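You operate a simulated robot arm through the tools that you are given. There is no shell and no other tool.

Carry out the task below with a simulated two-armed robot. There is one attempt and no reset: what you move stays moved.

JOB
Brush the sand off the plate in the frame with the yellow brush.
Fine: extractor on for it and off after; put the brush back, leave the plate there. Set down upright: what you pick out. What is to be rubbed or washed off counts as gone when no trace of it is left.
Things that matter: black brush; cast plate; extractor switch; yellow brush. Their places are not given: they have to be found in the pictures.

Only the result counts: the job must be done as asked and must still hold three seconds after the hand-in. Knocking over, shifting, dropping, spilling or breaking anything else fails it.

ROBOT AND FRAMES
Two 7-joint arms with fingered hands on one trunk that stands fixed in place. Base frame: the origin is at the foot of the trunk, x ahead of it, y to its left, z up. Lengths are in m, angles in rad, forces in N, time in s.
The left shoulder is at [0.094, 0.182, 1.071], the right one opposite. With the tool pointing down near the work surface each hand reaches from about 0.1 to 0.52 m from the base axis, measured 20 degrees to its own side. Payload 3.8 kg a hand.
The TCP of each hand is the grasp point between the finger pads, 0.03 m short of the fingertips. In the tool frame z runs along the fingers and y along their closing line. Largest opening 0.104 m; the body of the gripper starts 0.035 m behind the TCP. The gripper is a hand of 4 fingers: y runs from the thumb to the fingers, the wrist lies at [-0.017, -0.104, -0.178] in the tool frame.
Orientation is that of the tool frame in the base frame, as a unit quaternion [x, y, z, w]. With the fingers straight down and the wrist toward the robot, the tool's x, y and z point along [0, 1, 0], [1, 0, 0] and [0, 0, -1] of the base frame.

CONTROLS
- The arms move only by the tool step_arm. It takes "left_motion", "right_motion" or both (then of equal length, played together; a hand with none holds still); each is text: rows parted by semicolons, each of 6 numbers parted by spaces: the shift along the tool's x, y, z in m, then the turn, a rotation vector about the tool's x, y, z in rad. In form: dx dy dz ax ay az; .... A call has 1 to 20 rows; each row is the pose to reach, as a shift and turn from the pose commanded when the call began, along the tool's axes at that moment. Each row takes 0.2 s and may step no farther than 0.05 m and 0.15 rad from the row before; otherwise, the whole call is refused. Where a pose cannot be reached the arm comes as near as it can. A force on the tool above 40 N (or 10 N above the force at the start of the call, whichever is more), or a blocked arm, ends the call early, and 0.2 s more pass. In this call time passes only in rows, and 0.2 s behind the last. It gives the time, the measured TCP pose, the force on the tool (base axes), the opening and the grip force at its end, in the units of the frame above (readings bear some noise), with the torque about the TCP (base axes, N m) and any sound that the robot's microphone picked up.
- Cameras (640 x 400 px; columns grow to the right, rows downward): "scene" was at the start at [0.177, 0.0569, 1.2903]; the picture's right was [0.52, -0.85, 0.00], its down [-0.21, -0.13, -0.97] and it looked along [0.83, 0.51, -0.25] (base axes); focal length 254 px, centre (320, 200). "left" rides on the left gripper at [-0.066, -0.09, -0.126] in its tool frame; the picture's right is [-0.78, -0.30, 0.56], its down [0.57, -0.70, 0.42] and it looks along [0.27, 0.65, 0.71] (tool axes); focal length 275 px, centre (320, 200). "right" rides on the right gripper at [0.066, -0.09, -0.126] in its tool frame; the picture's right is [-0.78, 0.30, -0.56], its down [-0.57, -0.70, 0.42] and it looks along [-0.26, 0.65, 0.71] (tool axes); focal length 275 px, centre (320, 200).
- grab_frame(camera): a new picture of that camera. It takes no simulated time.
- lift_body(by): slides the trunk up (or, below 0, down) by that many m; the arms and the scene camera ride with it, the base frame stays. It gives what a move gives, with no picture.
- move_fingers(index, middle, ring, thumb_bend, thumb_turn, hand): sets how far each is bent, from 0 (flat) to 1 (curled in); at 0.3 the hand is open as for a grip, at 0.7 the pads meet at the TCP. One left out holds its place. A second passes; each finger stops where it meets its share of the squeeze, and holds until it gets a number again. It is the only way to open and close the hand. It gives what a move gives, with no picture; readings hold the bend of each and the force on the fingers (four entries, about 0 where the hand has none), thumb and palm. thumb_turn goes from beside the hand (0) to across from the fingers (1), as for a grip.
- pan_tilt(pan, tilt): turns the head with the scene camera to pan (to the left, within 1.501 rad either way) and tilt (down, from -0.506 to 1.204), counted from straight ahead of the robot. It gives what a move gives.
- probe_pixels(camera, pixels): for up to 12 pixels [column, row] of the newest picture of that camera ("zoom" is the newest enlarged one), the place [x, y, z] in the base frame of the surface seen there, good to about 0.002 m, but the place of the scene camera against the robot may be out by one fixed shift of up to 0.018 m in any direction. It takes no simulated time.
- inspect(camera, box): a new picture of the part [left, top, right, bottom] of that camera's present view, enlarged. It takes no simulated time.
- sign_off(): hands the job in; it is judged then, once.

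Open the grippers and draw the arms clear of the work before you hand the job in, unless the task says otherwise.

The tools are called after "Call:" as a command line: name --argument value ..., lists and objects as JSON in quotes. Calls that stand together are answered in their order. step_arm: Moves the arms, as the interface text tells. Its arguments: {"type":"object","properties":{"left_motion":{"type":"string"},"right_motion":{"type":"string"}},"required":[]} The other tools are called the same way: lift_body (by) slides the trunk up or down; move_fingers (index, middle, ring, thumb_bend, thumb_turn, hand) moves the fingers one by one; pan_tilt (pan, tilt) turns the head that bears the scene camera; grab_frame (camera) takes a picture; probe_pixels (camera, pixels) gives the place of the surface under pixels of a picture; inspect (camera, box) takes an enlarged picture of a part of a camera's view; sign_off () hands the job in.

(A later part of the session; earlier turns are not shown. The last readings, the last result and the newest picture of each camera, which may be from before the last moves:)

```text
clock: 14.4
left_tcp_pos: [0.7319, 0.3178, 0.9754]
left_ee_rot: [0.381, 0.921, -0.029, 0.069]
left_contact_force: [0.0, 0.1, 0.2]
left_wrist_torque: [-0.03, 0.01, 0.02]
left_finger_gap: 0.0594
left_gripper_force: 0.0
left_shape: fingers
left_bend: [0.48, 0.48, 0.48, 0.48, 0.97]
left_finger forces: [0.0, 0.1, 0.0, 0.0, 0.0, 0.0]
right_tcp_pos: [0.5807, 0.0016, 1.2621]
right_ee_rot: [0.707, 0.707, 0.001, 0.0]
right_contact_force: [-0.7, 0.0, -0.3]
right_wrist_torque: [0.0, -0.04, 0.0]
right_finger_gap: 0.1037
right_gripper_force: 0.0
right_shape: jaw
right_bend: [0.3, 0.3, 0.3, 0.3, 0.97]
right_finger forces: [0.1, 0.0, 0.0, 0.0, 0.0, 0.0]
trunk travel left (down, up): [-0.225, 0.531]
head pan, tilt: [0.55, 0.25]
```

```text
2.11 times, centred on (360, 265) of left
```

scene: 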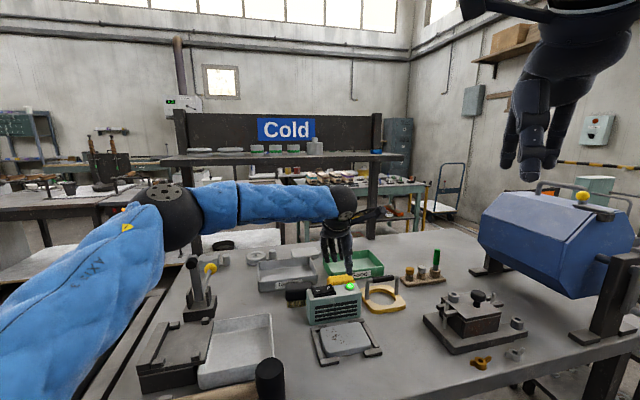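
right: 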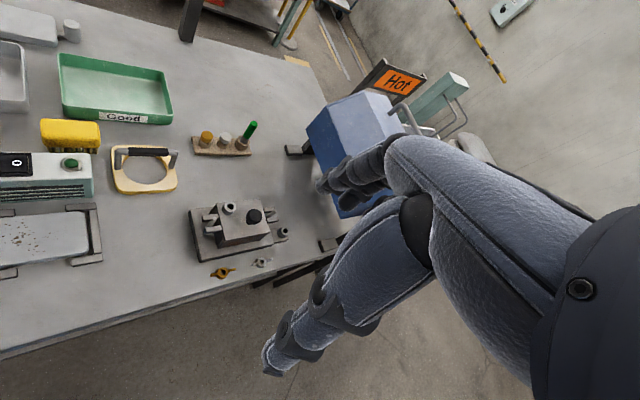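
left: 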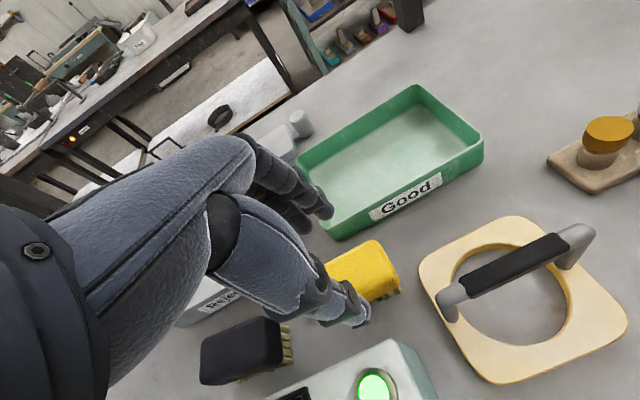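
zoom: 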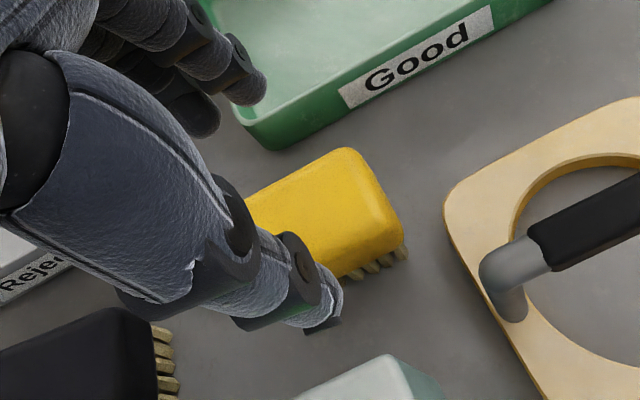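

Clearances look fine: thumb 1 cm behind the extractor, fingers about 1.5 cm from the green tray. I descend to grasp height (TCP z≈0.905).

Call:
step_arm --left_motion "0.001 0 0.015 0 0 0; 0.002 0 0.03 0 0 0; 0.003 0 0.045 0 0 0; 0.004 0 0.06 0 0 0; 0.0045 0 0.07 0 0 0"

Call:
grab_frame --camera "left"

Call:
inspect --camera "scene" --box '[290, 200, 410, 310]'

Call:
inspect --camera "left" --box '[260, 170, 460, 360]'

```text
clock: 15.6
left_tcp_pos: [0.7367, 0.3136, 0.9046]
left_ee_rot: [0.381, 0.921, -0.029, 0.069]
left_contact_force: [1.3, 0.2, -0.6]
left_wrist_torque: [0.02, 0.03, -0.02]
left_finger_gap: 0.0595
left_gripper_force: 0.0
left_shape: fingers
left_bend: [0.48, 0.48, 0.48, 0.48, 0.97]
left_finger forces: [0.0, 0.0, 0.0, 0.1, 0.0, 0.0]
right_tcp_pos: [0.5818, 0.0001, 1.2618]
right_ee_rot: [0.707, 0.707, 0.0, 0.0]
right_contact_force: [0.0, -0.6, -1.2]
right_wrist_torque: [-0.01, 0.0, 0.04]
right_finger_gap: 0.1035
right_gripper_force: 0.1
right_shape: jaw
right_bend: [0.3, 0.3, 0.3, 0.3, 0.97]
right_finger forces: [0.1, 0.0, 0.1, 0.0, 0.1, 0.0]
trunk travel left (down, up): [-0.225, 0.531]
head pan, tilt: [0.55, 0.25]
```

```text
taken
```

left: 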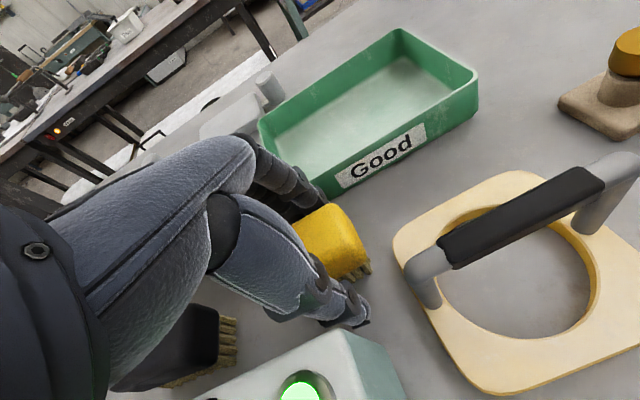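

```text
3.64 times, centred on (350, 255) of scene
```

zoom: 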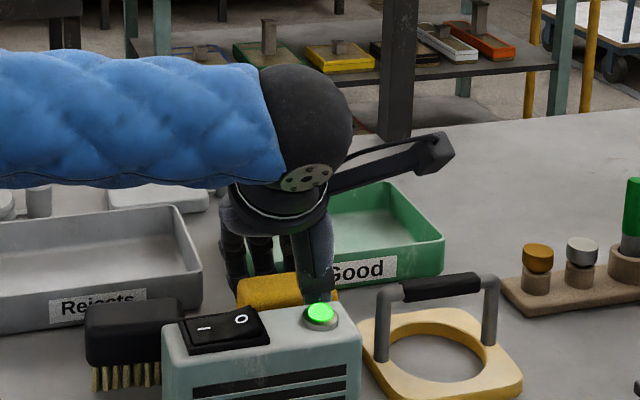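

```text
2.11 times, centred on (360, 265) of left
```

zoom: 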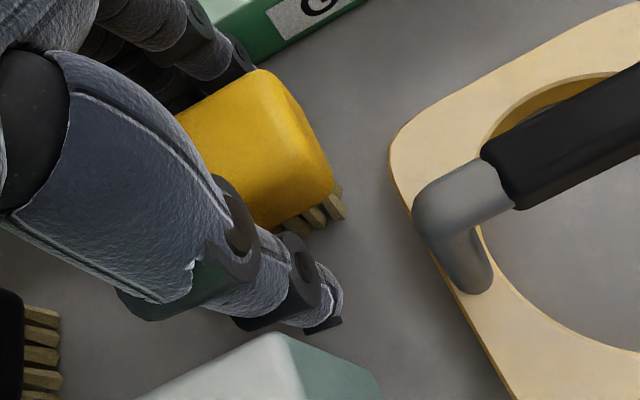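

The brush is between thumb and fingers. I close gradually.

Call:
move_fingers --hand "left" --index 0.55 --middle 0.55 --ring 0.55 --thumb_bend 0.55

Call:
inspect --camera "left" --box '[260, 170, 460, 360]'

```text
clock: 16.6
left_tcp_pos: [0.7373, 0.3144, 0.905]
left_ee_rot: [0.381, 0.921, -0.029, 0.07]
left_contact_force: [0.5, 0.2, 0.0]
left_wrist_torque: [0.02, -0.02, 0.01]
left_finger_gap: 0.0413
left_gripper_force: 0.2
left_shape: fingers
left_bend: [0.55, 0.55, 0.55, 0.55, 0.98]
left_finger forces: [0.2, 0.2, 0.0, 0.0, 0.1, 0.0]
right_tcp_pos: [0.5813, 0.0013, 1.2615]
right_ee_rot: [0.707, 0.707, -0.001, 0.0]
right_contact_force: [0.2, -0.4, 0.7]
right_wrist_torque: [0.02, 0.02, -0.03]
right_finger_gap: 0.1037
right_gripper_force: 0.0
right_shape: jaw
right_bend: [0.3, 0.3, 0.3, 0.3, 0.97]
right_finger forces: [0.0, 0.0, 0.0, 0.1, 0.0, 0.0]
trunk travel left (down, up): [-0.225, 0.531]
head pan, tilt: [0.55, 0.25]
```

```text
2.11 times, centred on (360, 265) of left
```

zoom: 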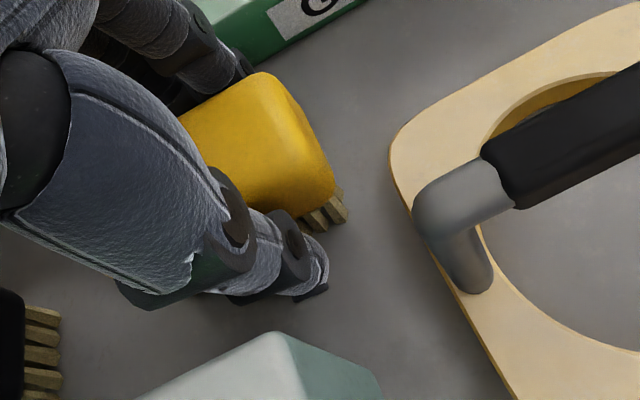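

Gap is 4.1 cm with barely any touch. I close fully to grip.

Call:
move_fingers --hand "left" --index 0.7 --middle 0.7 --ring 0.7 --thumb_bend 0.7

Call:
inspect --camera "left" --box '[260, 170, 460, 360]'

Call:
inspect --camera "scene" --box '[290, 200, 410, 310]'

```text
clock: 17.6
left_tcp_pos: [0.7374, 0.314, 0.9057]
left_ee_rot: [0.381, 0.921, -0.029, 0.069]
left_contact_force: [1.0, -0.2, 0.2]
left_wrist_torque: [-0.03, 0.01, 0.0]
left_finger_gap: 0.0347
left_gripper_force: 17.2
left_shape: fingers
left_bend: [0.61, 0.64, 0.64, 0.57, 0.96]
left_finger forces: [6.6, 6.4, 4.5, 0.0, 17.5, 0.0]
right_tcp_pos: [0.5815, 0.0005, 1.262]
right_ee_rot: [0.707, 0.707, 0.0, 0.0]
right_contact_force: [-0.4, -0.3, -0.7]
right_wrist_torque: [0.0, -0.01, 0.0]
right_finger_gap: 0.1037
right_gripper_force: 0.1
right_shape: jaw
right_bend: [0.3, 0.3, 0.3, 0.3, 0.97]
right_finger forces: [0.1, 0.1, 0.0, 0.0, 0.1, 0.0]
trunk travel left (down, up): [-0.225, 0.531]
head pan, tilt: [0.55, 0.25]
```

```text
2.11 times, centred on (360, 265) of left
```

zoom: 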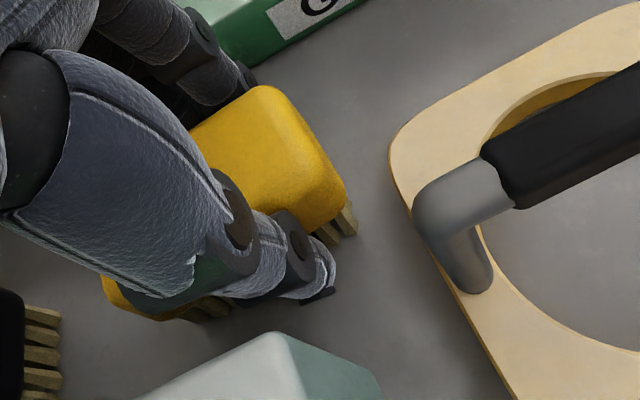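

```text
3.64 times, centred on (350, 255) of scene
```

zoom: 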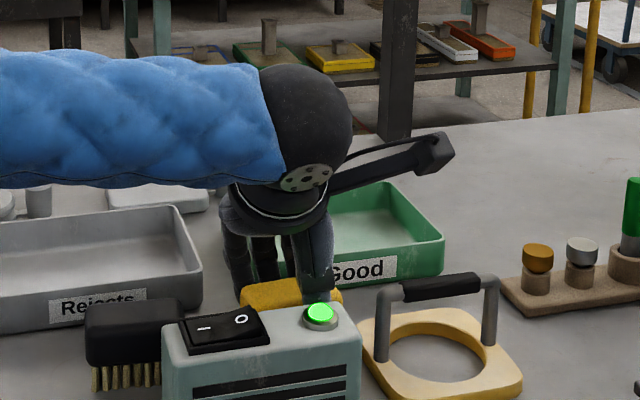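

The brush is gripped (17 N), though it turned slightly in the grip. I lift everything straight up with the trunk, which keeps the arm shape.

Call:
lift_body --by 0.03

Call:
inspect --camera "scene" --box '[290, 200, 410, 310]'

Call:
grab_frame --camera "left"

```text
clock: 18.4
left_tcp_pos: [0.7334, 0.3147, 0.9449]
left_ee_rot: [0.382, 0.92, -0.026, 0.076]
left_contact_force: [-0.1, 0.5, -0.9]
left_wrist_torque: [-0.01, -0.01, 0.02]
left_finger_gap: 0.0349
left_gripper_force: 17.5
left_shape: fingers
left_bend: [0.61, 0.64, 0.64, 0.57, 0.96]
left_finger forces: [6.6, 6.4, 4.5, 0.0, 17.5, 0.1]
right_tcp_pos: [0.582, 0.001, 1.2906]
right_ee_rot: [0.707, 0.707, -0.001, -0.001]
right_contact_force: [0.0, 0.1, -1.4]
right_wrist_torque: [0.03, 0.02, 0.0]
right_finger_gap: 0.1039
right_gripper_force: 0.1
right_shape: jaw
right_bend: [0.3, 0.3, 0.3, 0.3, 0.97]
right_finger forces: [0.0, 0.0, 0.1, 0.0, 0.1, 0.0]
trunk travel left (down, up): [-0.255, 0.501]
head pan, tilt: [0.55, 0.25]
```

```text
3.64 times, centred on (350, 255) of scene
```

zoom: 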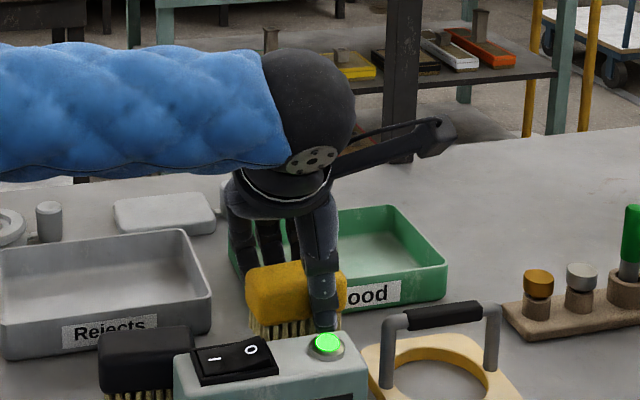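

```text
taken
```

left: 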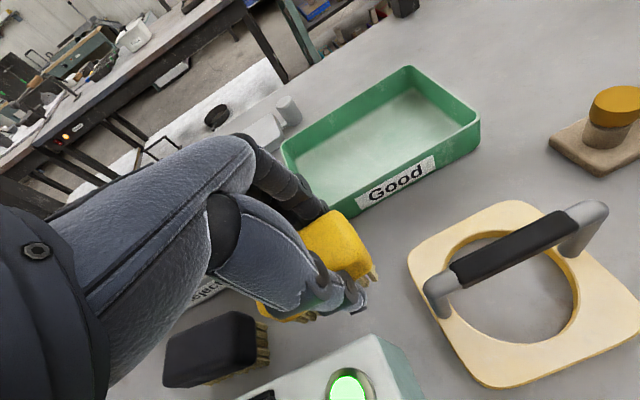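

The brush is lifted and held with bristles down. I raise further to clear the extractor.

Call:
lift_body --by 0.07

Call:
inspect --camera "scene" --box '[270, 180, 430, 340]'

Call:
grab_frame --camera "left"

```text
clock: 19.4
left_tcp_pos: [0.7203, 0.3156, 1.051]
left_ee_rot: [0.383, 0.918, -0.016, 0.102]
left_contact_force: [0.2, 0.0, -1.4]
left_wrist_torque: [-0.03, 0.02, -0.01]
left_finger_gap: 0.0352
left_gripper_force: 17.4
left_shape: fingers
left_bend: [0.61, 0.64, 0.64, 0.57, 0.96]
left_finger forces: [6.5, 6.4, 4.4, 0.1, 17.5, 0.0]
right_tcp_pos: [0.5829, 0.0, 1.3614]
right_ee_rot: [0.707, 0.707, -0.001, -0.001]
right_contact_force: [-0.3, 0.7, 0.3]
right_wrist_torque: [0.0, 0.0, 0.0]
right_finger_gap: 0.1038
right_gripper_force: 0.1
right_shape: jaw
right_bend: [0.3, 0.3, 0.3, 0.3, 0.97]
right_finger forces: [0.1, 0.0, 0.0, 0.0, 0.1, 0.0]
trunk travel left (down, up): [-0.325, 0.431]
head pan, tilt: [0.55, 0.25]
```

```text
2.50 times, centred on (350, 260) of scene
```

zoom: 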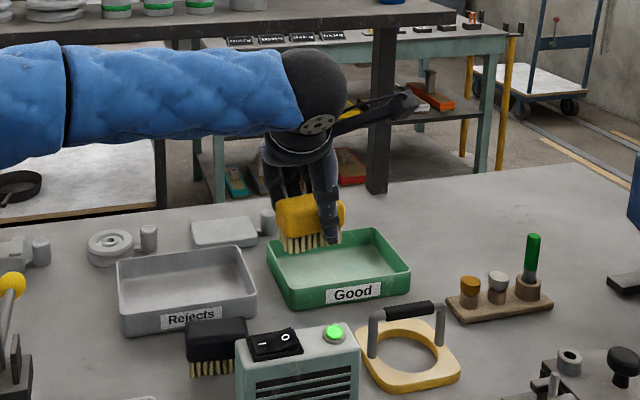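

```text
taken
```

left: 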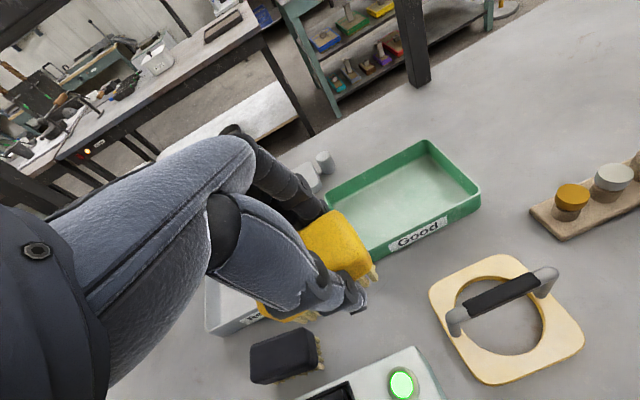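

The brush hangs level enough. I probe the brush's visible corners to find its place relative to the hand.

Call:
inspect --camera "left" --box '[230, 190, 390, 330]'

Call:
probe_pixels --camera "left" --pixels '[[337, 214], [330, 230], [350, 240], [366, 262], [372, 272], [376, 282], [345, 258], [310, 235], [290, 317], [270, 313], [262, 305], [360, 285]]'

```text
2.86 times, centred on (310, 260) of left
```

zoom: 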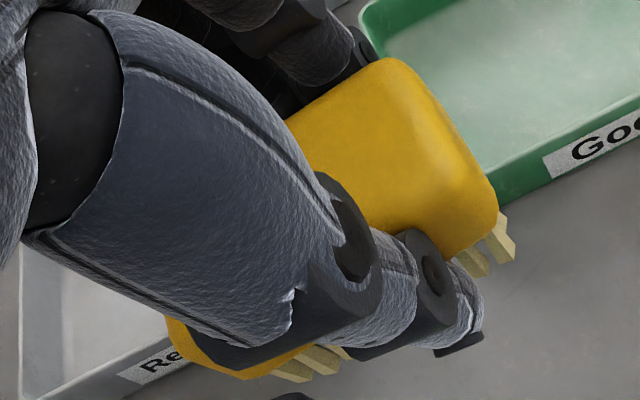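

```text
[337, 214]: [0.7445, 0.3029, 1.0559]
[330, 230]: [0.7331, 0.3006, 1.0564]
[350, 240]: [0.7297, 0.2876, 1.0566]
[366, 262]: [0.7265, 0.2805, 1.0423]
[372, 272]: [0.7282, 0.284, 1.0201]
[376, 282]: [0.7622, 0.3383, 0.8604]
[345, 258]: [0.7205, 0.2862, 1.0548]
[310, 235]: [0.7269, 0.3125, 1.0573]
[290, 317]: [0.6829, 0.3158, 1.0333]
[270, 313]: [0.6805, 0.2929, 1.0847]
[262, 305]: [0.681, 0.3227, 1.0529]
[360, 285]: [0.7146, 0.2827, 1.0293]
```

The brush top plane confirms it is held rigidly; it becomes level at the grasp orientation. I carry it over the extractor to above the plate and level it.

Call:
step_arm --left_motion "0.0073 -0.027 0.0 0.01 0.01 0; 0.0146 -0.054 0.0 0.02 0.02 0; 0.022 -0.081 0.001 0.03 0.03 0; 0.0293 -0.108 0.004 0.04 0.04 0; 0.0366 -0.1351 0.0073 0.048 0.05 0"

Call:
grab_frame --camera "left"

Call:
grab_frame --camera "scene"

```text
clock: 20.6
left_tcp_pos: [0.6011, 0.2452, 1.0336]
left_ee_rot: [0.386, 0.919, -0.027, 0.07]
left_contact_force: [0.1, -0.1, -0.5]
left_wrist_torque: [-0.01, 0.02, 0.01]
left_finger_gap: 0.035
left_gripper_force: 17.4
left_shape: fingers
left_bend: [0.61, 0.64, 0.64, 0.57, 0.96]
left_finger forces: [6.5, 6.4, 4.4, 0.1, 17.5, 0.0]
right_tcp_pos: [0.5808, 0.0003, 1.3621]
right_ee_rot: [0.707, 0.707, 0.0, 0.001]
right_contact_force: [-0.2, 1.2, 0.3]
right_wrist_torque: [-0.03, -0.01, -0.03]
right_finger_gap: 0.1035
right_gripper_force: 0.2
right_shape: jaw
right_bend: [0.3, 0.3, 0.3, 0.3, 0.97]
right_finger forces: [0.0, 0.1, 0.0, 0.0, 0.1, 0.0]
trunk travel left (down, up): [-0.325, 0.431]
head pan, tilt: [0.55, 0.25]
```

```text
taken
```

left: 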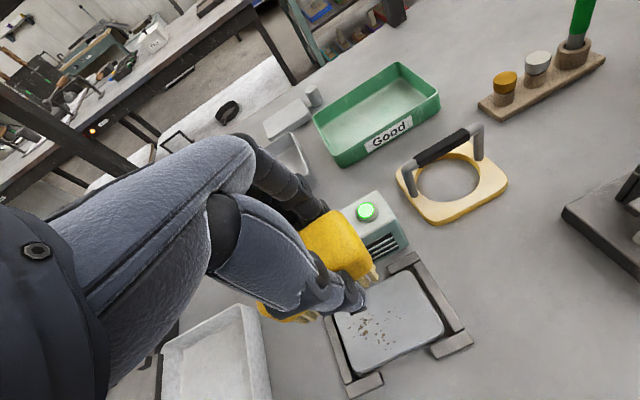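

```text
taken
```

scene: 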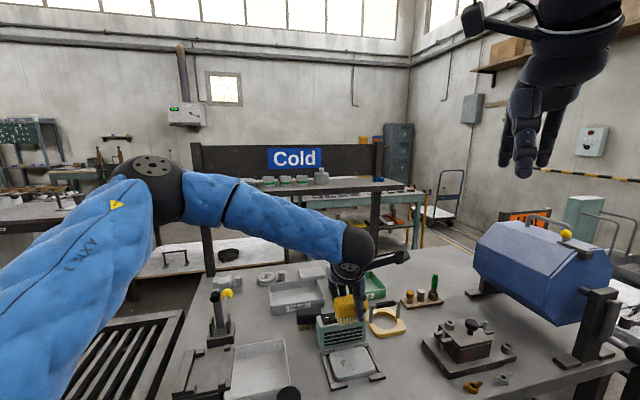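

The brush is above the plate. I check plate edges, sand spots and the extractor's front face in this view.

Call:
probe_pixels --camera "left" --pixels '[[398, 276], [441, 325], [362, 368], [340, 325], [385, 322], [368, 325], [395, 345], [360, 338], [384, 258], [408, 243], [415, 258], [368, 262]]'

Call:
inspect --camera "left" --box '[280, 200, 480, 400]'

Call:
inspect --camera "scene" --box '[270, 250, 430, 400]'

```text
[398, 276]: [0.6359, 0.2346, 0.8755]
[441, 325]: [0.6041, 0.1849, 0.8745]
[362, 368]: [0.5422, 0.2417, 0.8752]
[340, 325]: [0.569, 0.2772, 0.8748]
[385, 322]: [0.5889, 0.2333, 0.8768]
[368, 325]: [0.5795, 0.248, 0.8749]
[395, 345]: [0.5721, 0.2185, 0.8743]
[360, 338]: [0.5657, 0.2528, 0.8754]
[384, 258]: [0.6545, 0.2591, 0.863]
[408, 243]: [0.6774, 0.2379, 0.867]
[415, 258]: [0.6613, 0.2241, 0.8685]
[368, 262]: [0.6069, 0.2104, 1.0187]
```

```text
2.00 times, centred on (380, 300) of left
```

zoom: 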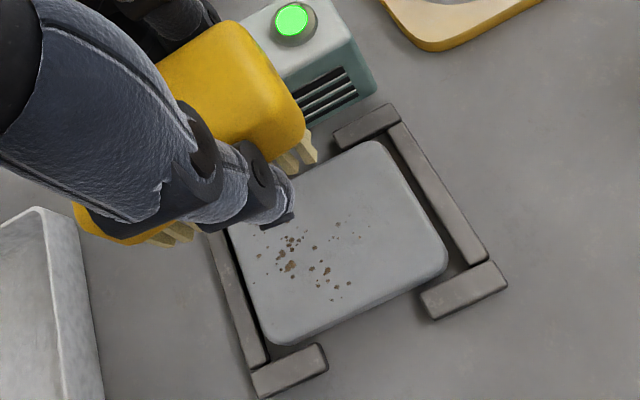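

```text
2.67 times, centred on (350, 325) of scene
```

zoom: 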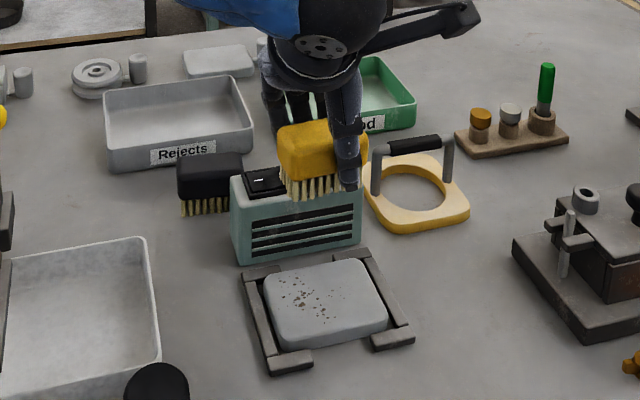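

Front face of the extractor is at v≈0.645 and the plate spans v 0.555–0.622. I lower the brush to about 1.5 cm above the plate.

Call:
step_arm --left_motion "0.006 0.0022 0.024 0 0 0; 0.0124 0.0045 0.048 0 0 0; 0.0186 0.0067 0.072 0 0 0; 0.0248 0.0089 0.0958 0 0 0"

Call:
inspect --camera "left" --box '[230, 190, 430, 370]'

Call:
inspect --camera "scene" --box '[290, 270, 410, 390]'

```text
clock: 21.6
left_tcp_pos: [0.5974, 0.2541, 0.9369]
left_ee_rot: [0.387, 0.919, -0.028, 0.073]
left_contact_force: [-6.5, -6.8, 8.9]
left_wrist_torque: [0.26, -0.17, 0.09]
left_finger_gap: 0.0349
left_gripper_force: 25.8
left_shape: fingers
left_bend: [0.62, 0.66, 0.66, 0.57, 0.96]
left_finger forces: [5.8, 22.4, 3.2, 0.1, 19.5, 0.1]
right_tcp_pos: [0.5785, -0.0019, 1.3624]
right_ee_rot: [0.707, 0.707, 0.001, 0.0]
right_contact_force: [-0.5, -0.6, -0.5]
right_wrist_torque: [0.03, -0.01, 0.01]
right_finger_gap: 0.1038
right_gripper_force: 0.2
right_shape: jaw
right_bend: [0.3, 0.3, 0.3, 0.3, 0.97]
right_finger forces: [0.1, 0.0, 0.0, 0.0, 0.0, 0.0]
trunk travel left (down, up): [-0.325, 0.431]
head pan, tilt: [0.55, 0.25]
```

```text
2.22 times, centred on (330, 280) of left
```

zoom: 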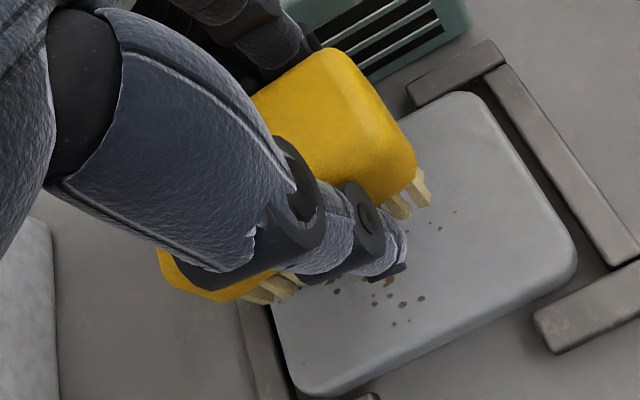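

```text
3.33 times, centred on (350, 330) of scene
```

zoom: 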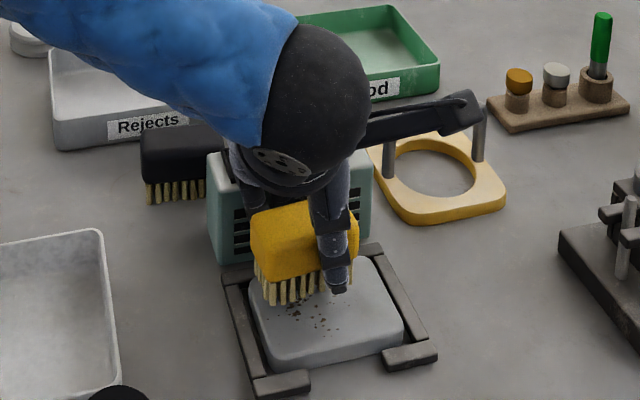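

The middle finger touched the extractor (22 N on it). I back off up and toward the robot at once.

Call:
step_arm --left_motion "0 -0.01 -0.01 0 0 0; 0 -0.025 -0.025 0 0 0; 0 -0.03 -0.06 0 0 0"

Call:
grab_frame --camera "scene"

Call:
inspect --camera "scene" --box '[290, 270, 410, 390]'

Call:
grab_frame --camera "left"

```text
clock: 22.4
left_tcp_pos: [0.5696, 0.2439, 0.9926]
left_ee_rot: [0.386, 0.919, -0.027, 0.07]
left_contact_force: [0.0, -0.8, 0.7]
left_wrist_torque: [-0.01, -0.02, 0.01]
left_finger_gap: 0.0349
left_gripper_force: 17.4
left_shape: fingers
left_bend: [0.62, 0.65, 0.65, 0.57, 0.96]
left_finger forces: [7.1, 6.0, 4.1, 0.1, 17.5, 0.1]
right_tcp_pos: [0.5804, 0.0006, 1.3618]
right_ee_rot: [0.707, 0.707, 0.0, 0.0]
right_contact_force: [-0.2, -1.2, -0.2]
right_wrist_torque: [0.05, -0.05, -0.04]
right_finger_gap: 0.1037
right_gripper_force: 0.0
right_shape: jaw
right_bend: [0.3, 0.3, 0.3, 0.3, 0.97]
right_finger forces: [0.1, 0.0, 0.0, 0.1, 0.0, 0.1]
trunk travel left (down, up): [-0.325, 0.431]
head pan, tilt: [0.55, 0.25]
```

```text
taken
```

scene: 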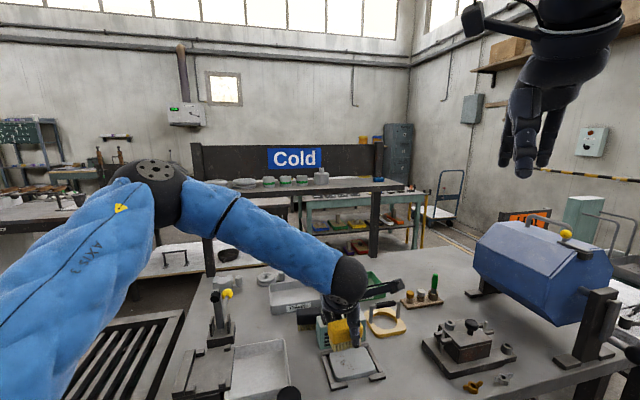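

```text
3.33 times, centred on (350, 330) of scene
```

zoom: 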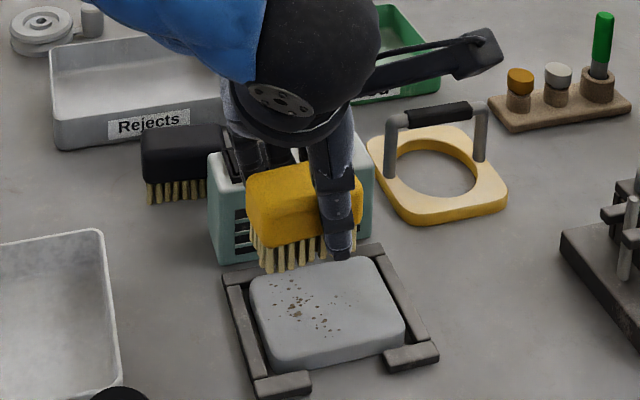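

```text
taken
```

left: 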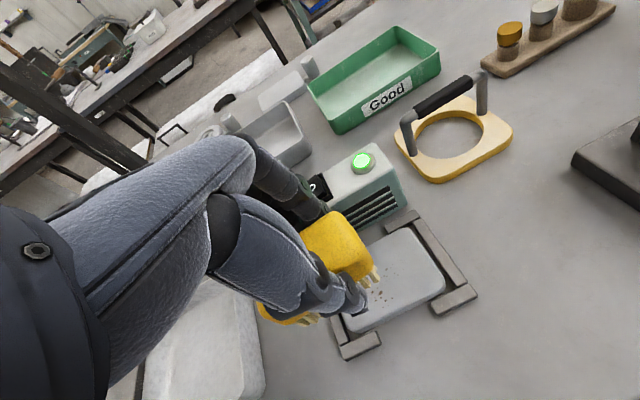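

I check whether the extractor shifted: lamp at left (362,160), front bottom edge at about (385,232).

Call:
probe_pixels --camera "left" --pixels '[[362, 160], [357, 160], [367, 160], [362, 155], [362, 166], [380, 227], [404, 209], [403, 180], [370, 148], [390, 170]]'

Call:
inspect --camera "left" --box '[300, 130, 480, 360]'

```text
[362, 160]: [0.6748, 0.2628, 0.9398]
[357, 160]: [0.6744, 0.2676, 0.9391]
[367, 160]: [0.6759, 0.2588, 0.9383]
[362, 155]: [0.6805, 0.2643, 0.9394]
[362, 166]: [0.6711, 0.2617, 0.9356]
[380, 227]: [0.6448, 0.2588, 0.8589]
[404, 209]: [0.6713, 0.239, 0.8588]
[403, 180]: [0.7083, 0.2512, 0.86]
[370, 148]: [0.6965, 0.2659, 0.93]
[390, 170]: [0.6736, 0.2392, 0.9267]
```

```text
1.74 times, centred on (390, 245) of left
```

zoom: 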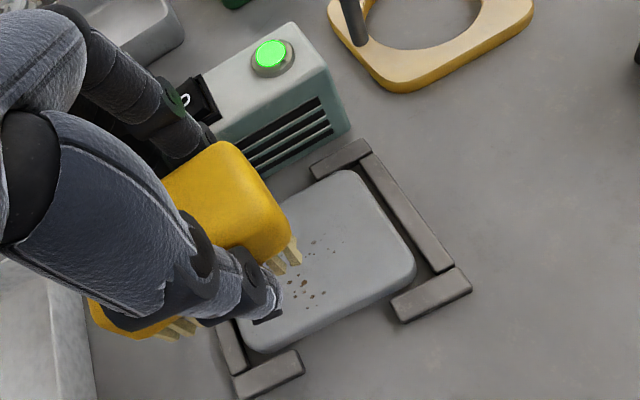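

The extractor did not shift (lamp still at ≈(0.675,0.263)). The fingers on the extractor side need too much room, so I turn the hand -90° about the vertical at a raised height; then the brush's long side lies across the plate depth and I can stroke along the plate's length.

Call:
step_arm --left_motion "-0.008 -0.003 -0.015 0.0213 -0.0005 0.141; -0.016 -0.006 -0.03 0.0426 -0.001 0.282; -0.0241 -0.0091 -0.0442 0.0638 -0.0016 0.423; -0.0241 -0.0091 -0.0442 0.0851 -0.0022 0.564; -0.0241 -0.0091 -0.0442 0.1064 -0.0027 0.705; -0.0241 -0.0091 -0.0442 0.1276 -0.0033 0.846; -0.0241 -0.0091 -0.0442 0.1489 -0.0038 0.987; -0.0241 -0.0091 -0.0442 0.1702 -0.0044 1.128; -0.0241 -0.0091 -0.0442 0.1915 -0.0049 1.269; -0.0241 -0.0091 -0.0442 0.2127 -0.0055 1.41; -0.0241 -0.0091 -0.0442 0.234 -0.006 1.551"

Call:
grab_frame --camera "left"

Call:
grab_frame --camera "scene"

```text
clock: 24.8
left_tcp_pos: [0.578, 0.2256, 1.0393]
left_ee_rot: [0.923, 0.378, -0.069, 0.033]
left_contact_force: [1.0, 0.0, -0.6]
left_wrist_torque: [-0.01, 0.0, -0.01]
left_finger_gap: 0.0349
left_gripper_force: 17.0
left_shape: fingers
left_bend: [0.62, 0.65, 0.66, 0.57, 0.96]
left_finger forces: [7.1, 5.9, 3.9, 0.0, 16.8, 0.0]
right_tcp_pos: [0.5815, 0.0001, 1.3622]
right_ee_rot: [0.707, 0.707, 0.0, 0.0]
right_contact_force: [-0.2, 0.3, -0.1]
right_wrist_torque: [0.0, 0.0, -0.02]
right_finger_gap: 0.1039
right_gripper_force: 0.0
right_shape: jaw
right_bend: [0.3, 0.3, 0.3, 0.3, 0.97]
right_finger forces: [0.0, 0.0, 0.0, 0.0, 0.1, 0.0]
trunk travel left (down, up): [-0.325, 0.431]
head pan, tilt: [0.55, 0.25]
```

```text
taken
```

left: 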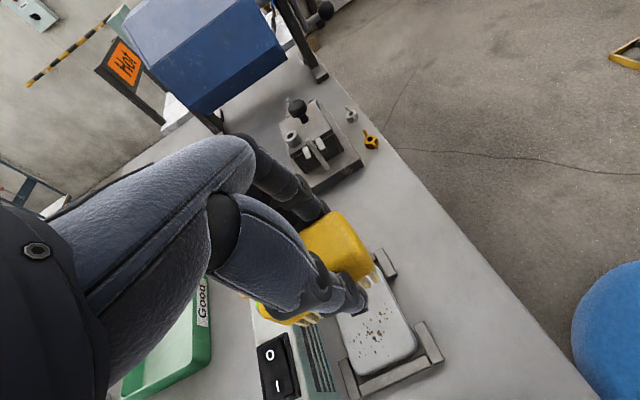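

```text
taken
```

scene: 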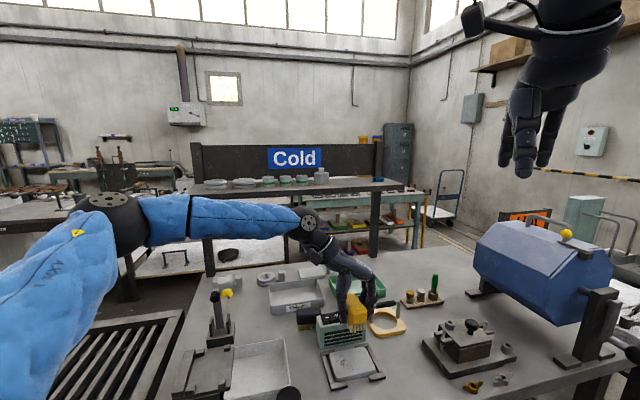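

The turn worked and the brush is still firm. I measure the brush's place against the plate in this view.

Call:
probe_pixels --camera "left" --pixels '[[337, 214], [366, 262], [372, 272], [345, 258], [310, 235], [290, 320], [268, 318], [378, 275], [380, 310], [345, 330], [413, 345], [360, 372]]'

Call:
inspect --camera "left" --box '[220, 190, 460, 400]'

Call:
inspect --camera "scene" --box '[290, 230, 420, 390]'

```text
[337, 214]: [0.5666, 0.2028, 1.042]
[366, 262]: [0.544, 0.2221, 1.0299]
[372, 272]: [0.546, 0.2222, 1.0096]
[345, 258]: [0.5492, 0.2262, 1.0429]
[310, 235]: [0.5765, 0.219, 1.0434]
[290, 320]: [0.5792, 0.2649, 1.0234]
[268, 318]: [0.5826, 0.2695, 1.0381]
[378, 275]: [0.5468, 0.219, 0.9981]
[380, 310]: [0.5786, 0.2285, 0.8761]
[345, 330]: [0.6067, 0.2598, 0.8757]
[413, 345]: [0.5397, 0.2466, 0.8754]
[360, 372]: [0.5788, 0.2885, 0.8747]
```

```text
1.90 times, centred on (340, 295) of left
```

zoom: 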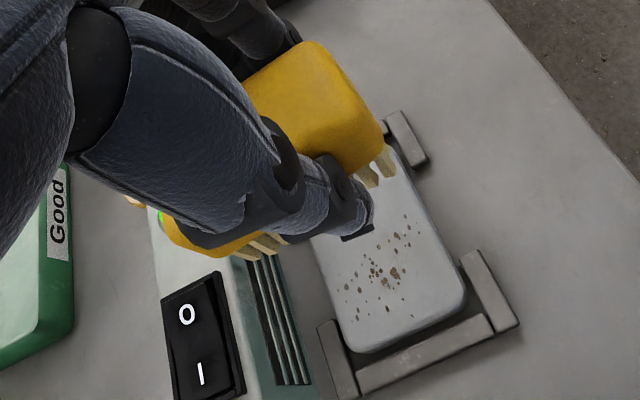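

```text
2.50 times, centred on (355, 310) of scene
```

zoom: 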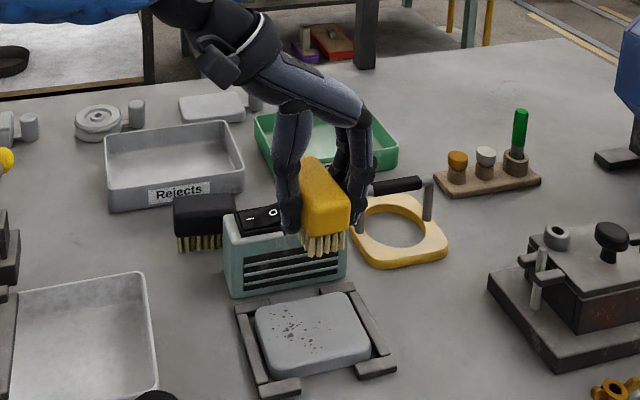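

Brush centre lies about 8 mm thumb-ward of the TCP, and its long side is along the plate depth. I move over the right part of the plate and down to ~2.5 cm above it.

Call:
step_arm --left_motion "0.007 0.0099 0.023 0 0 0; 0.014 0.0198 0.046 0 0 0; 0.021 0.0297 0.069 0 0 0; 0.0279 0.0396 0.0916 0 0 0"

Call:
inspect --camera "left" --box '[220, 190, 460, 400]'

Call:
inspect --camera "scene" --box '[290, 230, 420, 390]'

```text
clock: 25.8
left_tcp_pos: [0.6165, 0.2053, 0.9451]
left_ee_rot: [0.923, 0.378, -0.068, 0.032]
left_contact_force: [0.5, 0.2, -1.1]
left_wrist_torque: [0.01, -0.01, 0.04]
left_finger_gap: 0.0348
left_gripper_force: 16.8
left_shape: fingers
left_bend: [0.62, 0.65, 0.66, 0.57, 0.96]
left_finger forces: [7.1, 5.9, 3.8, 0.0, 16.8, 0.1]
right_tcp_pos: [0.5822, 0.0001, 1.3613]
right_ee_rot: [0.708, 0.707, 0.0, 0.0]
right_contact_force: [0.6, -0.1, -0.8]
right_wrist_torque: [0.03, -0.01, -0.02]
right_finger_gap: 0.1037
right_gripper_force: 0.1
right_shape: jaw
right_bend: [0.3, 0.3, 0.3, 0.3, 0.97]
right_finger forces: [0.0, 0.1, 0.0, 0.1, 0.1, 0.0]
trunk travel left (down, up): [-0.325, 0.431]
head pan, tilt: [0.55, 0.25]
```

```text
1.90 times, centred on (340, 295) of left
```

zoom: 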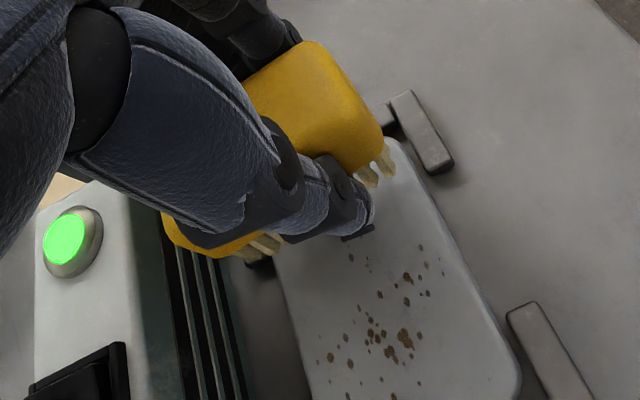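

```text
2.50 times, centred on (355, 310) of scene
```

zoom: 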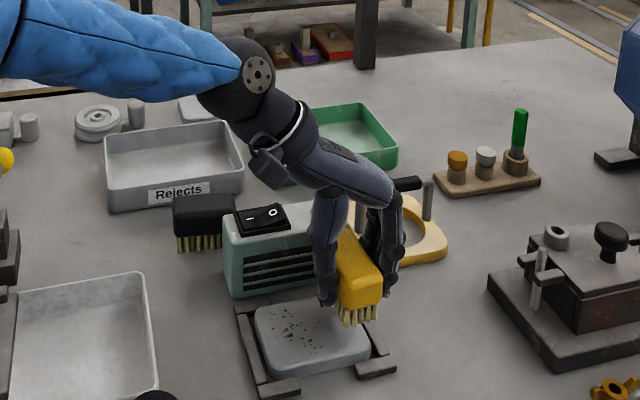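

Clear on both sides. I lower in small steps to touch the plate.

Call:
step_arm --left_motion "0.0015 0 0.01 0 0 0; 0.003 0 0.02 0 0 0; 0.0035 0 0.0235 0 0 0; 0.0038 0 0.0255 0 0 0"

Call:
inspect --camera "scene" --box '[310, 290, 410, 390]'

```text
clock: 26.8
left_tcp_pos: [0.6158, 0.206, 0.9205]
left_ee_rot: [0.922, 0.379, -0.068, 0.033]
left_contact_force: [-0.2, 0.3, 4.7]
left_wrist_torque: [-0.02, -0.03, -0.01]
left_finger_gap: 0.0349
left_gripper_force: 17.6
left_shape: fingers
left_bend: [0.62, 0.65, 0.66, 0.57, 0.96]
left_finger forces: [7.2, 6.2, 3.9, 0.0, 17.8, 0.0]
right_tcp_pos: [0.5815, -0.0, 1.3619]
right_ee_rot: [0.707, 0.707, 0.0, 0.0]
right_contact_force: [0.7, -0.5, -0.2]
right_wrist_torque: [0.01, 0.0, -0.01]
right_finger_gap: 0.1034
right_gripper_force: 0.1
right_shape: jaw
right_bend: [0.3, 0.3, 0.3, 0.3, 0.97]
right_finger forces: [0.0, 0.1, 0.0, 0.0, 0.0, 0.0]
trunk travel left (down, up): [-0.325, 0.431]
head pan, tilt: [0.55, 0.25]
```

```text
4.00 times, centred on (360, 340) of scene
```

zoom: 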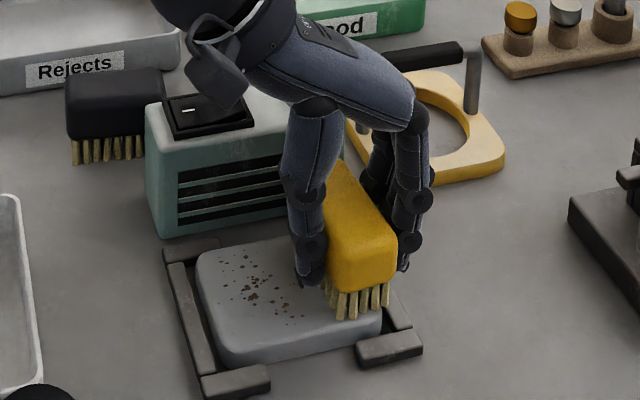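

Light contact, 4.7 N. I stroke to the left along the plate (Δu −0.08) and look.

Call:
step_arm --left_motion "-0.0002 -0.013 0.0 0 0 0; -0.0004 -0.026 -0.0002 0 0 0; -0.0005 -0.039 -0.0003 0 0 0; -0.0007 -0.052 -0.0004 0 0 0; -0.0009 -0.065 -0.0004 0 0 0; -0.001 -0.078 -0.0005 0 0 0"

Call:
inspect --camera "scene" --box '[310, 290, 410, 390]'

Call:
inspect --camera "left" --box '[220, 190, 460, 400]'

```text
clock: 28.2
left_tcp_pos: [0.5579, 0.261, 0.9199]
left_ee_rot: [0.923, 0.378, -0.068, 0.032]
left_contact_force: [1.0, -1.7, 10.1]
left_wrist_torque: [-0.1, -0.14, 0.01]
left_finger_gap: 0.0349
left_gripper_force: 19.4
left_shape: fingers
left_bend: [0.62, 0.65, 0.65, 0.58, 0.96]
left_finger forces: [8.2, 6.6, 4.8, 0.0, 17.6, 0.0]
right_tcp_pos: [0.5803, 0.0004, 1.3621]
right_ee_rot: [0.707, 0.707, 0.0, 0.0]
right_contact_force: [0.1, 0.3, 0.4]
right_wrist_torque: [-0.01, 0.0, -0.02]
right_finger_gap: 0.1037
right_gripper_force: 0.1
right_shape: jaw
right_bend: [0.3, 0.3, 0.3, 0.3, 0.97]
right_finger forces: [0.0, 0.0, 0.0, 0.0, 0.0, 0.0]
trunk travel left (down, up): [-0.325, 0.431]
head pan, tilt: [0.55, 0.25]
```

```text
4.00 times, centred on (360, 340) of scene
```

zoom: 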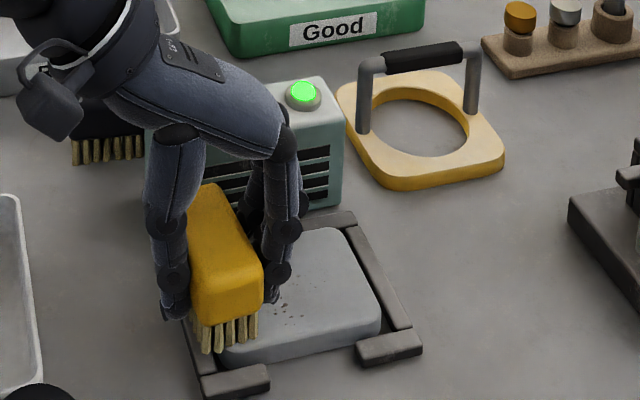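

```text
1.90 times, centred on (340, 295) of left
```

zoom: 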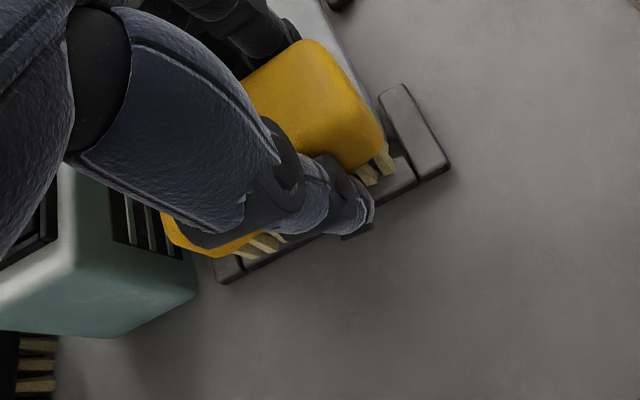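

The stroke cleared most of the sand without moving the plate. I stroke back, shift 1.2 cm toward the front edge, and stroke both ways again.

Call:
step_arm --left_motion "0.0002 0.013 0.0001 0 0 0; 0.0004 0.026 0.0002 0 0 0; 0.0005 0.039 0.0003 0 0 0; 0.0007 0.052 0.0004 0 0 0; 0.0009 0.065 0.0004 0 0 0; 0.001 0.078 0.0005 0 0 0; -0.0108 0.0782 0.0023 0 0 0; -0.011 0.0652 0.0022 0 0 0; -0.0112 0.0522 0.0022 0 0 0; -0.0113 0.0392 0.0021 0 0 0; -0.0115 0.0262 0.002 0 0 0; -0.0117 0.0132 0.0019 0 0 0; -0.0119 0.0002 0.0018 0 0 0; -0.0117 0.0132 0.0019 0 0 0; -0.0115 0.0262 0.002 0 0 0; -0.0113 0.0392 0.0021 0 0 0; -0.0112 0.0522 0.0022 0 0 0; -0.011 0.0652 0.0022 0 0 0; -0.0108 0.0782 0.0023 0 0 0"

Call:
inspect --camera "scene" --box '[310, 290, 410, 390]'

Call:
inspect --camera "left" --box '[220, 190, 460, 400]'

```text
clock: 32.2
left_tcp_pos: [0.6059, 0.1956, 0.9197]
left_ee_rot: [0.923, 0.378, -0.068, 0.031]
left_contact_force: [-1.6, 0.9, 6.8]
left_wrist_torque: [0.02, 0.05, -0.02]
left_finger_gap: 0.035
left_gripper_force: 17.2
left_shape: fingers
left_bend: [0.62, 0.65, 0.66, 0.58, 0.96]
left_finger forces: [7.0, 5.5, 3.9, 0.0, 18.3, 0.0]
right_tcp_pos: [0.5811, 0.0001, 1.3627]
right_ee_rot: [0.708, 0.707, 0.001, 0.0]
right_contact_force: [1.1, -0.6, 0.1]
right_wrist_torque: [0.01, 0.01, 0.02]
right_finger_gap: 0.1035
right_gripper_force: 0.1
right_shape: jaw
right_bend: [0.3, 0.3, 0.3, 0.3, 0.97]
right_finger forces: [0.0, 0.1, 0.0, 0.0, 0.0, 0.0]
trunk travel left (down, up): [-0.325, 0.431]
head pan, tilt: [0.55, 0.25]
```

```text
4.00 times, centred on (360, 340) of scene
```

zoom: 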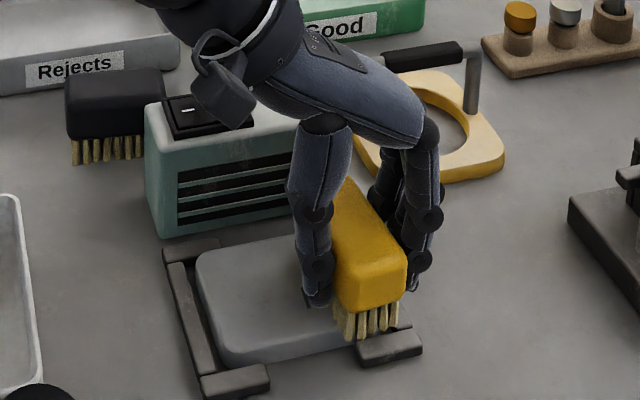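

```text
1.90 times, centred on (340, 295) of left
```

zoom: 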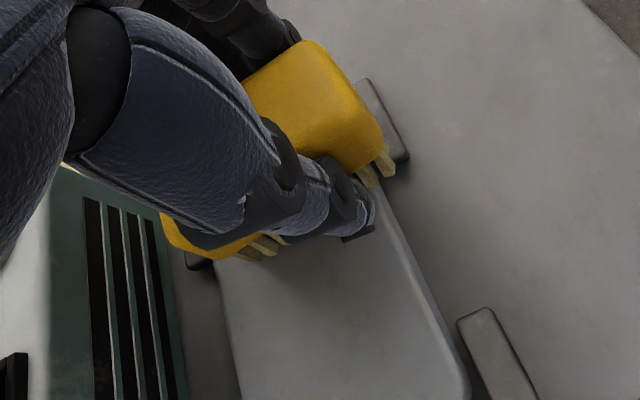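

The visible part is clean. I lift the brush and look at the entire plate.

Call:
step_arm --left_motion "-0.004 0 -0.03 0 0 0; -0.01 0 -0.065 0 0 0; -0.015 -0.02 -0.1 0 0 0; -0.02 -0.04 -0.13 0 0 0"

Call:
inspect --camera "scene" --box '[315, 310, 395, 390]'

Call:
inspect --camera "left" --box '[280, 230, 480, 400]'

```text
clock: 33.2
left_tcp_pos: [0.5788, 0.2262, 1.0505]
left_ee_rot: [0.922, 0.379, -0.068, 0.032]
left_contact_force: [-0.5, 0.1, -1.0]
left_wrist_torque: [0.0, -0.02, -0.01]
left_finger_gap: 0.0348
left_gripper_force: 16.7
left_shape: fingers
left_bend: [0.62, 0.65, 0.66, 0.58, 0.96]
left_finger forces: [7.1, 5.5, 3.8, 0.0, 16.4, 0.0]
right_tcp_pos: [0.5802, 0.0022, 1.3619]
right_ee_rot: [0.707, 0.707, 0.0, 0.0]
right_contact_force: [0.0, 0.0, 0.4]
right_wrist_torque: [-0.01, -0.04, 0.01]
right_finger_gap: 0.1039
right_gripper_force: 0.0
right_shape: jaw
right_bend: [0.3, 0.3, 0.3, 0.3, 0.97]
right_finger forces: [0.0, 0.0, 0.1, 0.0, 0.0, 0.0]
trunk travel left (down, up): [-0.325, 0.431]
head pan, tilt: [0.55, 0.25]
```

```text
5.00 times, centred on (355, 350) of scene
```

zoom: 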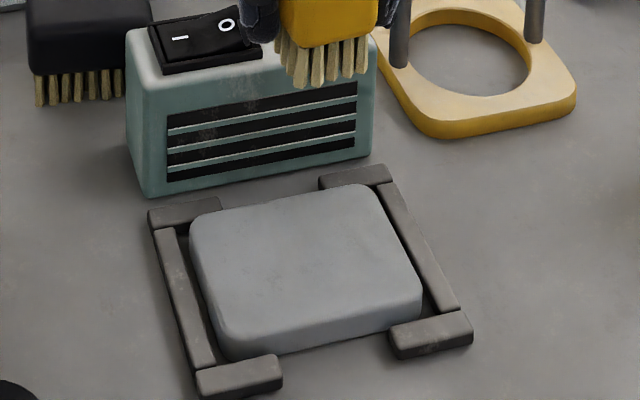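

```text
2.35 times, centred on (380, 315) of left
```

zoom: 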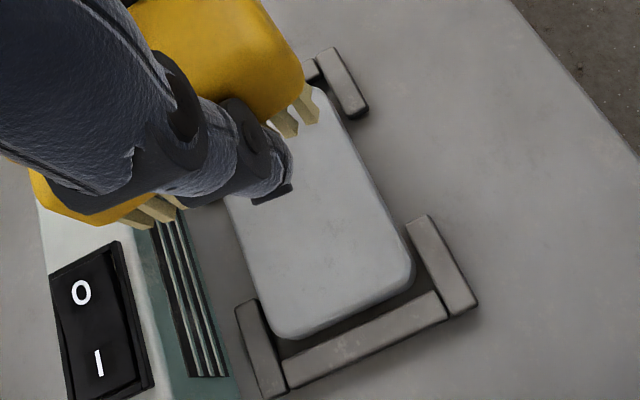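

The plate seems clean; I zoom tighter to be sure there is no faint trace.

Call:
inspect --camera "scene" --box '[335, 340, 375, 385]'

Call:
inspect --camera "left" --box '[345, 270, 425, 380]'

```text
8.89 times, centred on (355, 362) of scene
```

zoom: 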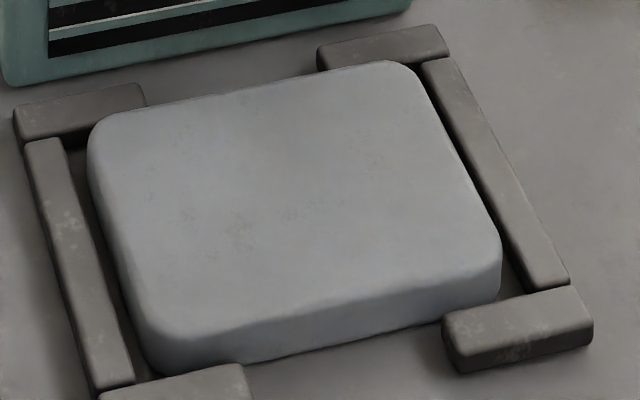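

```text
3.64 times, centred on (385, 325) of left
```

zoom: 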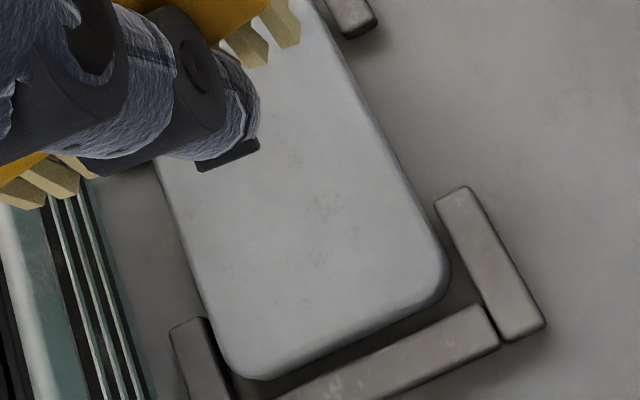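

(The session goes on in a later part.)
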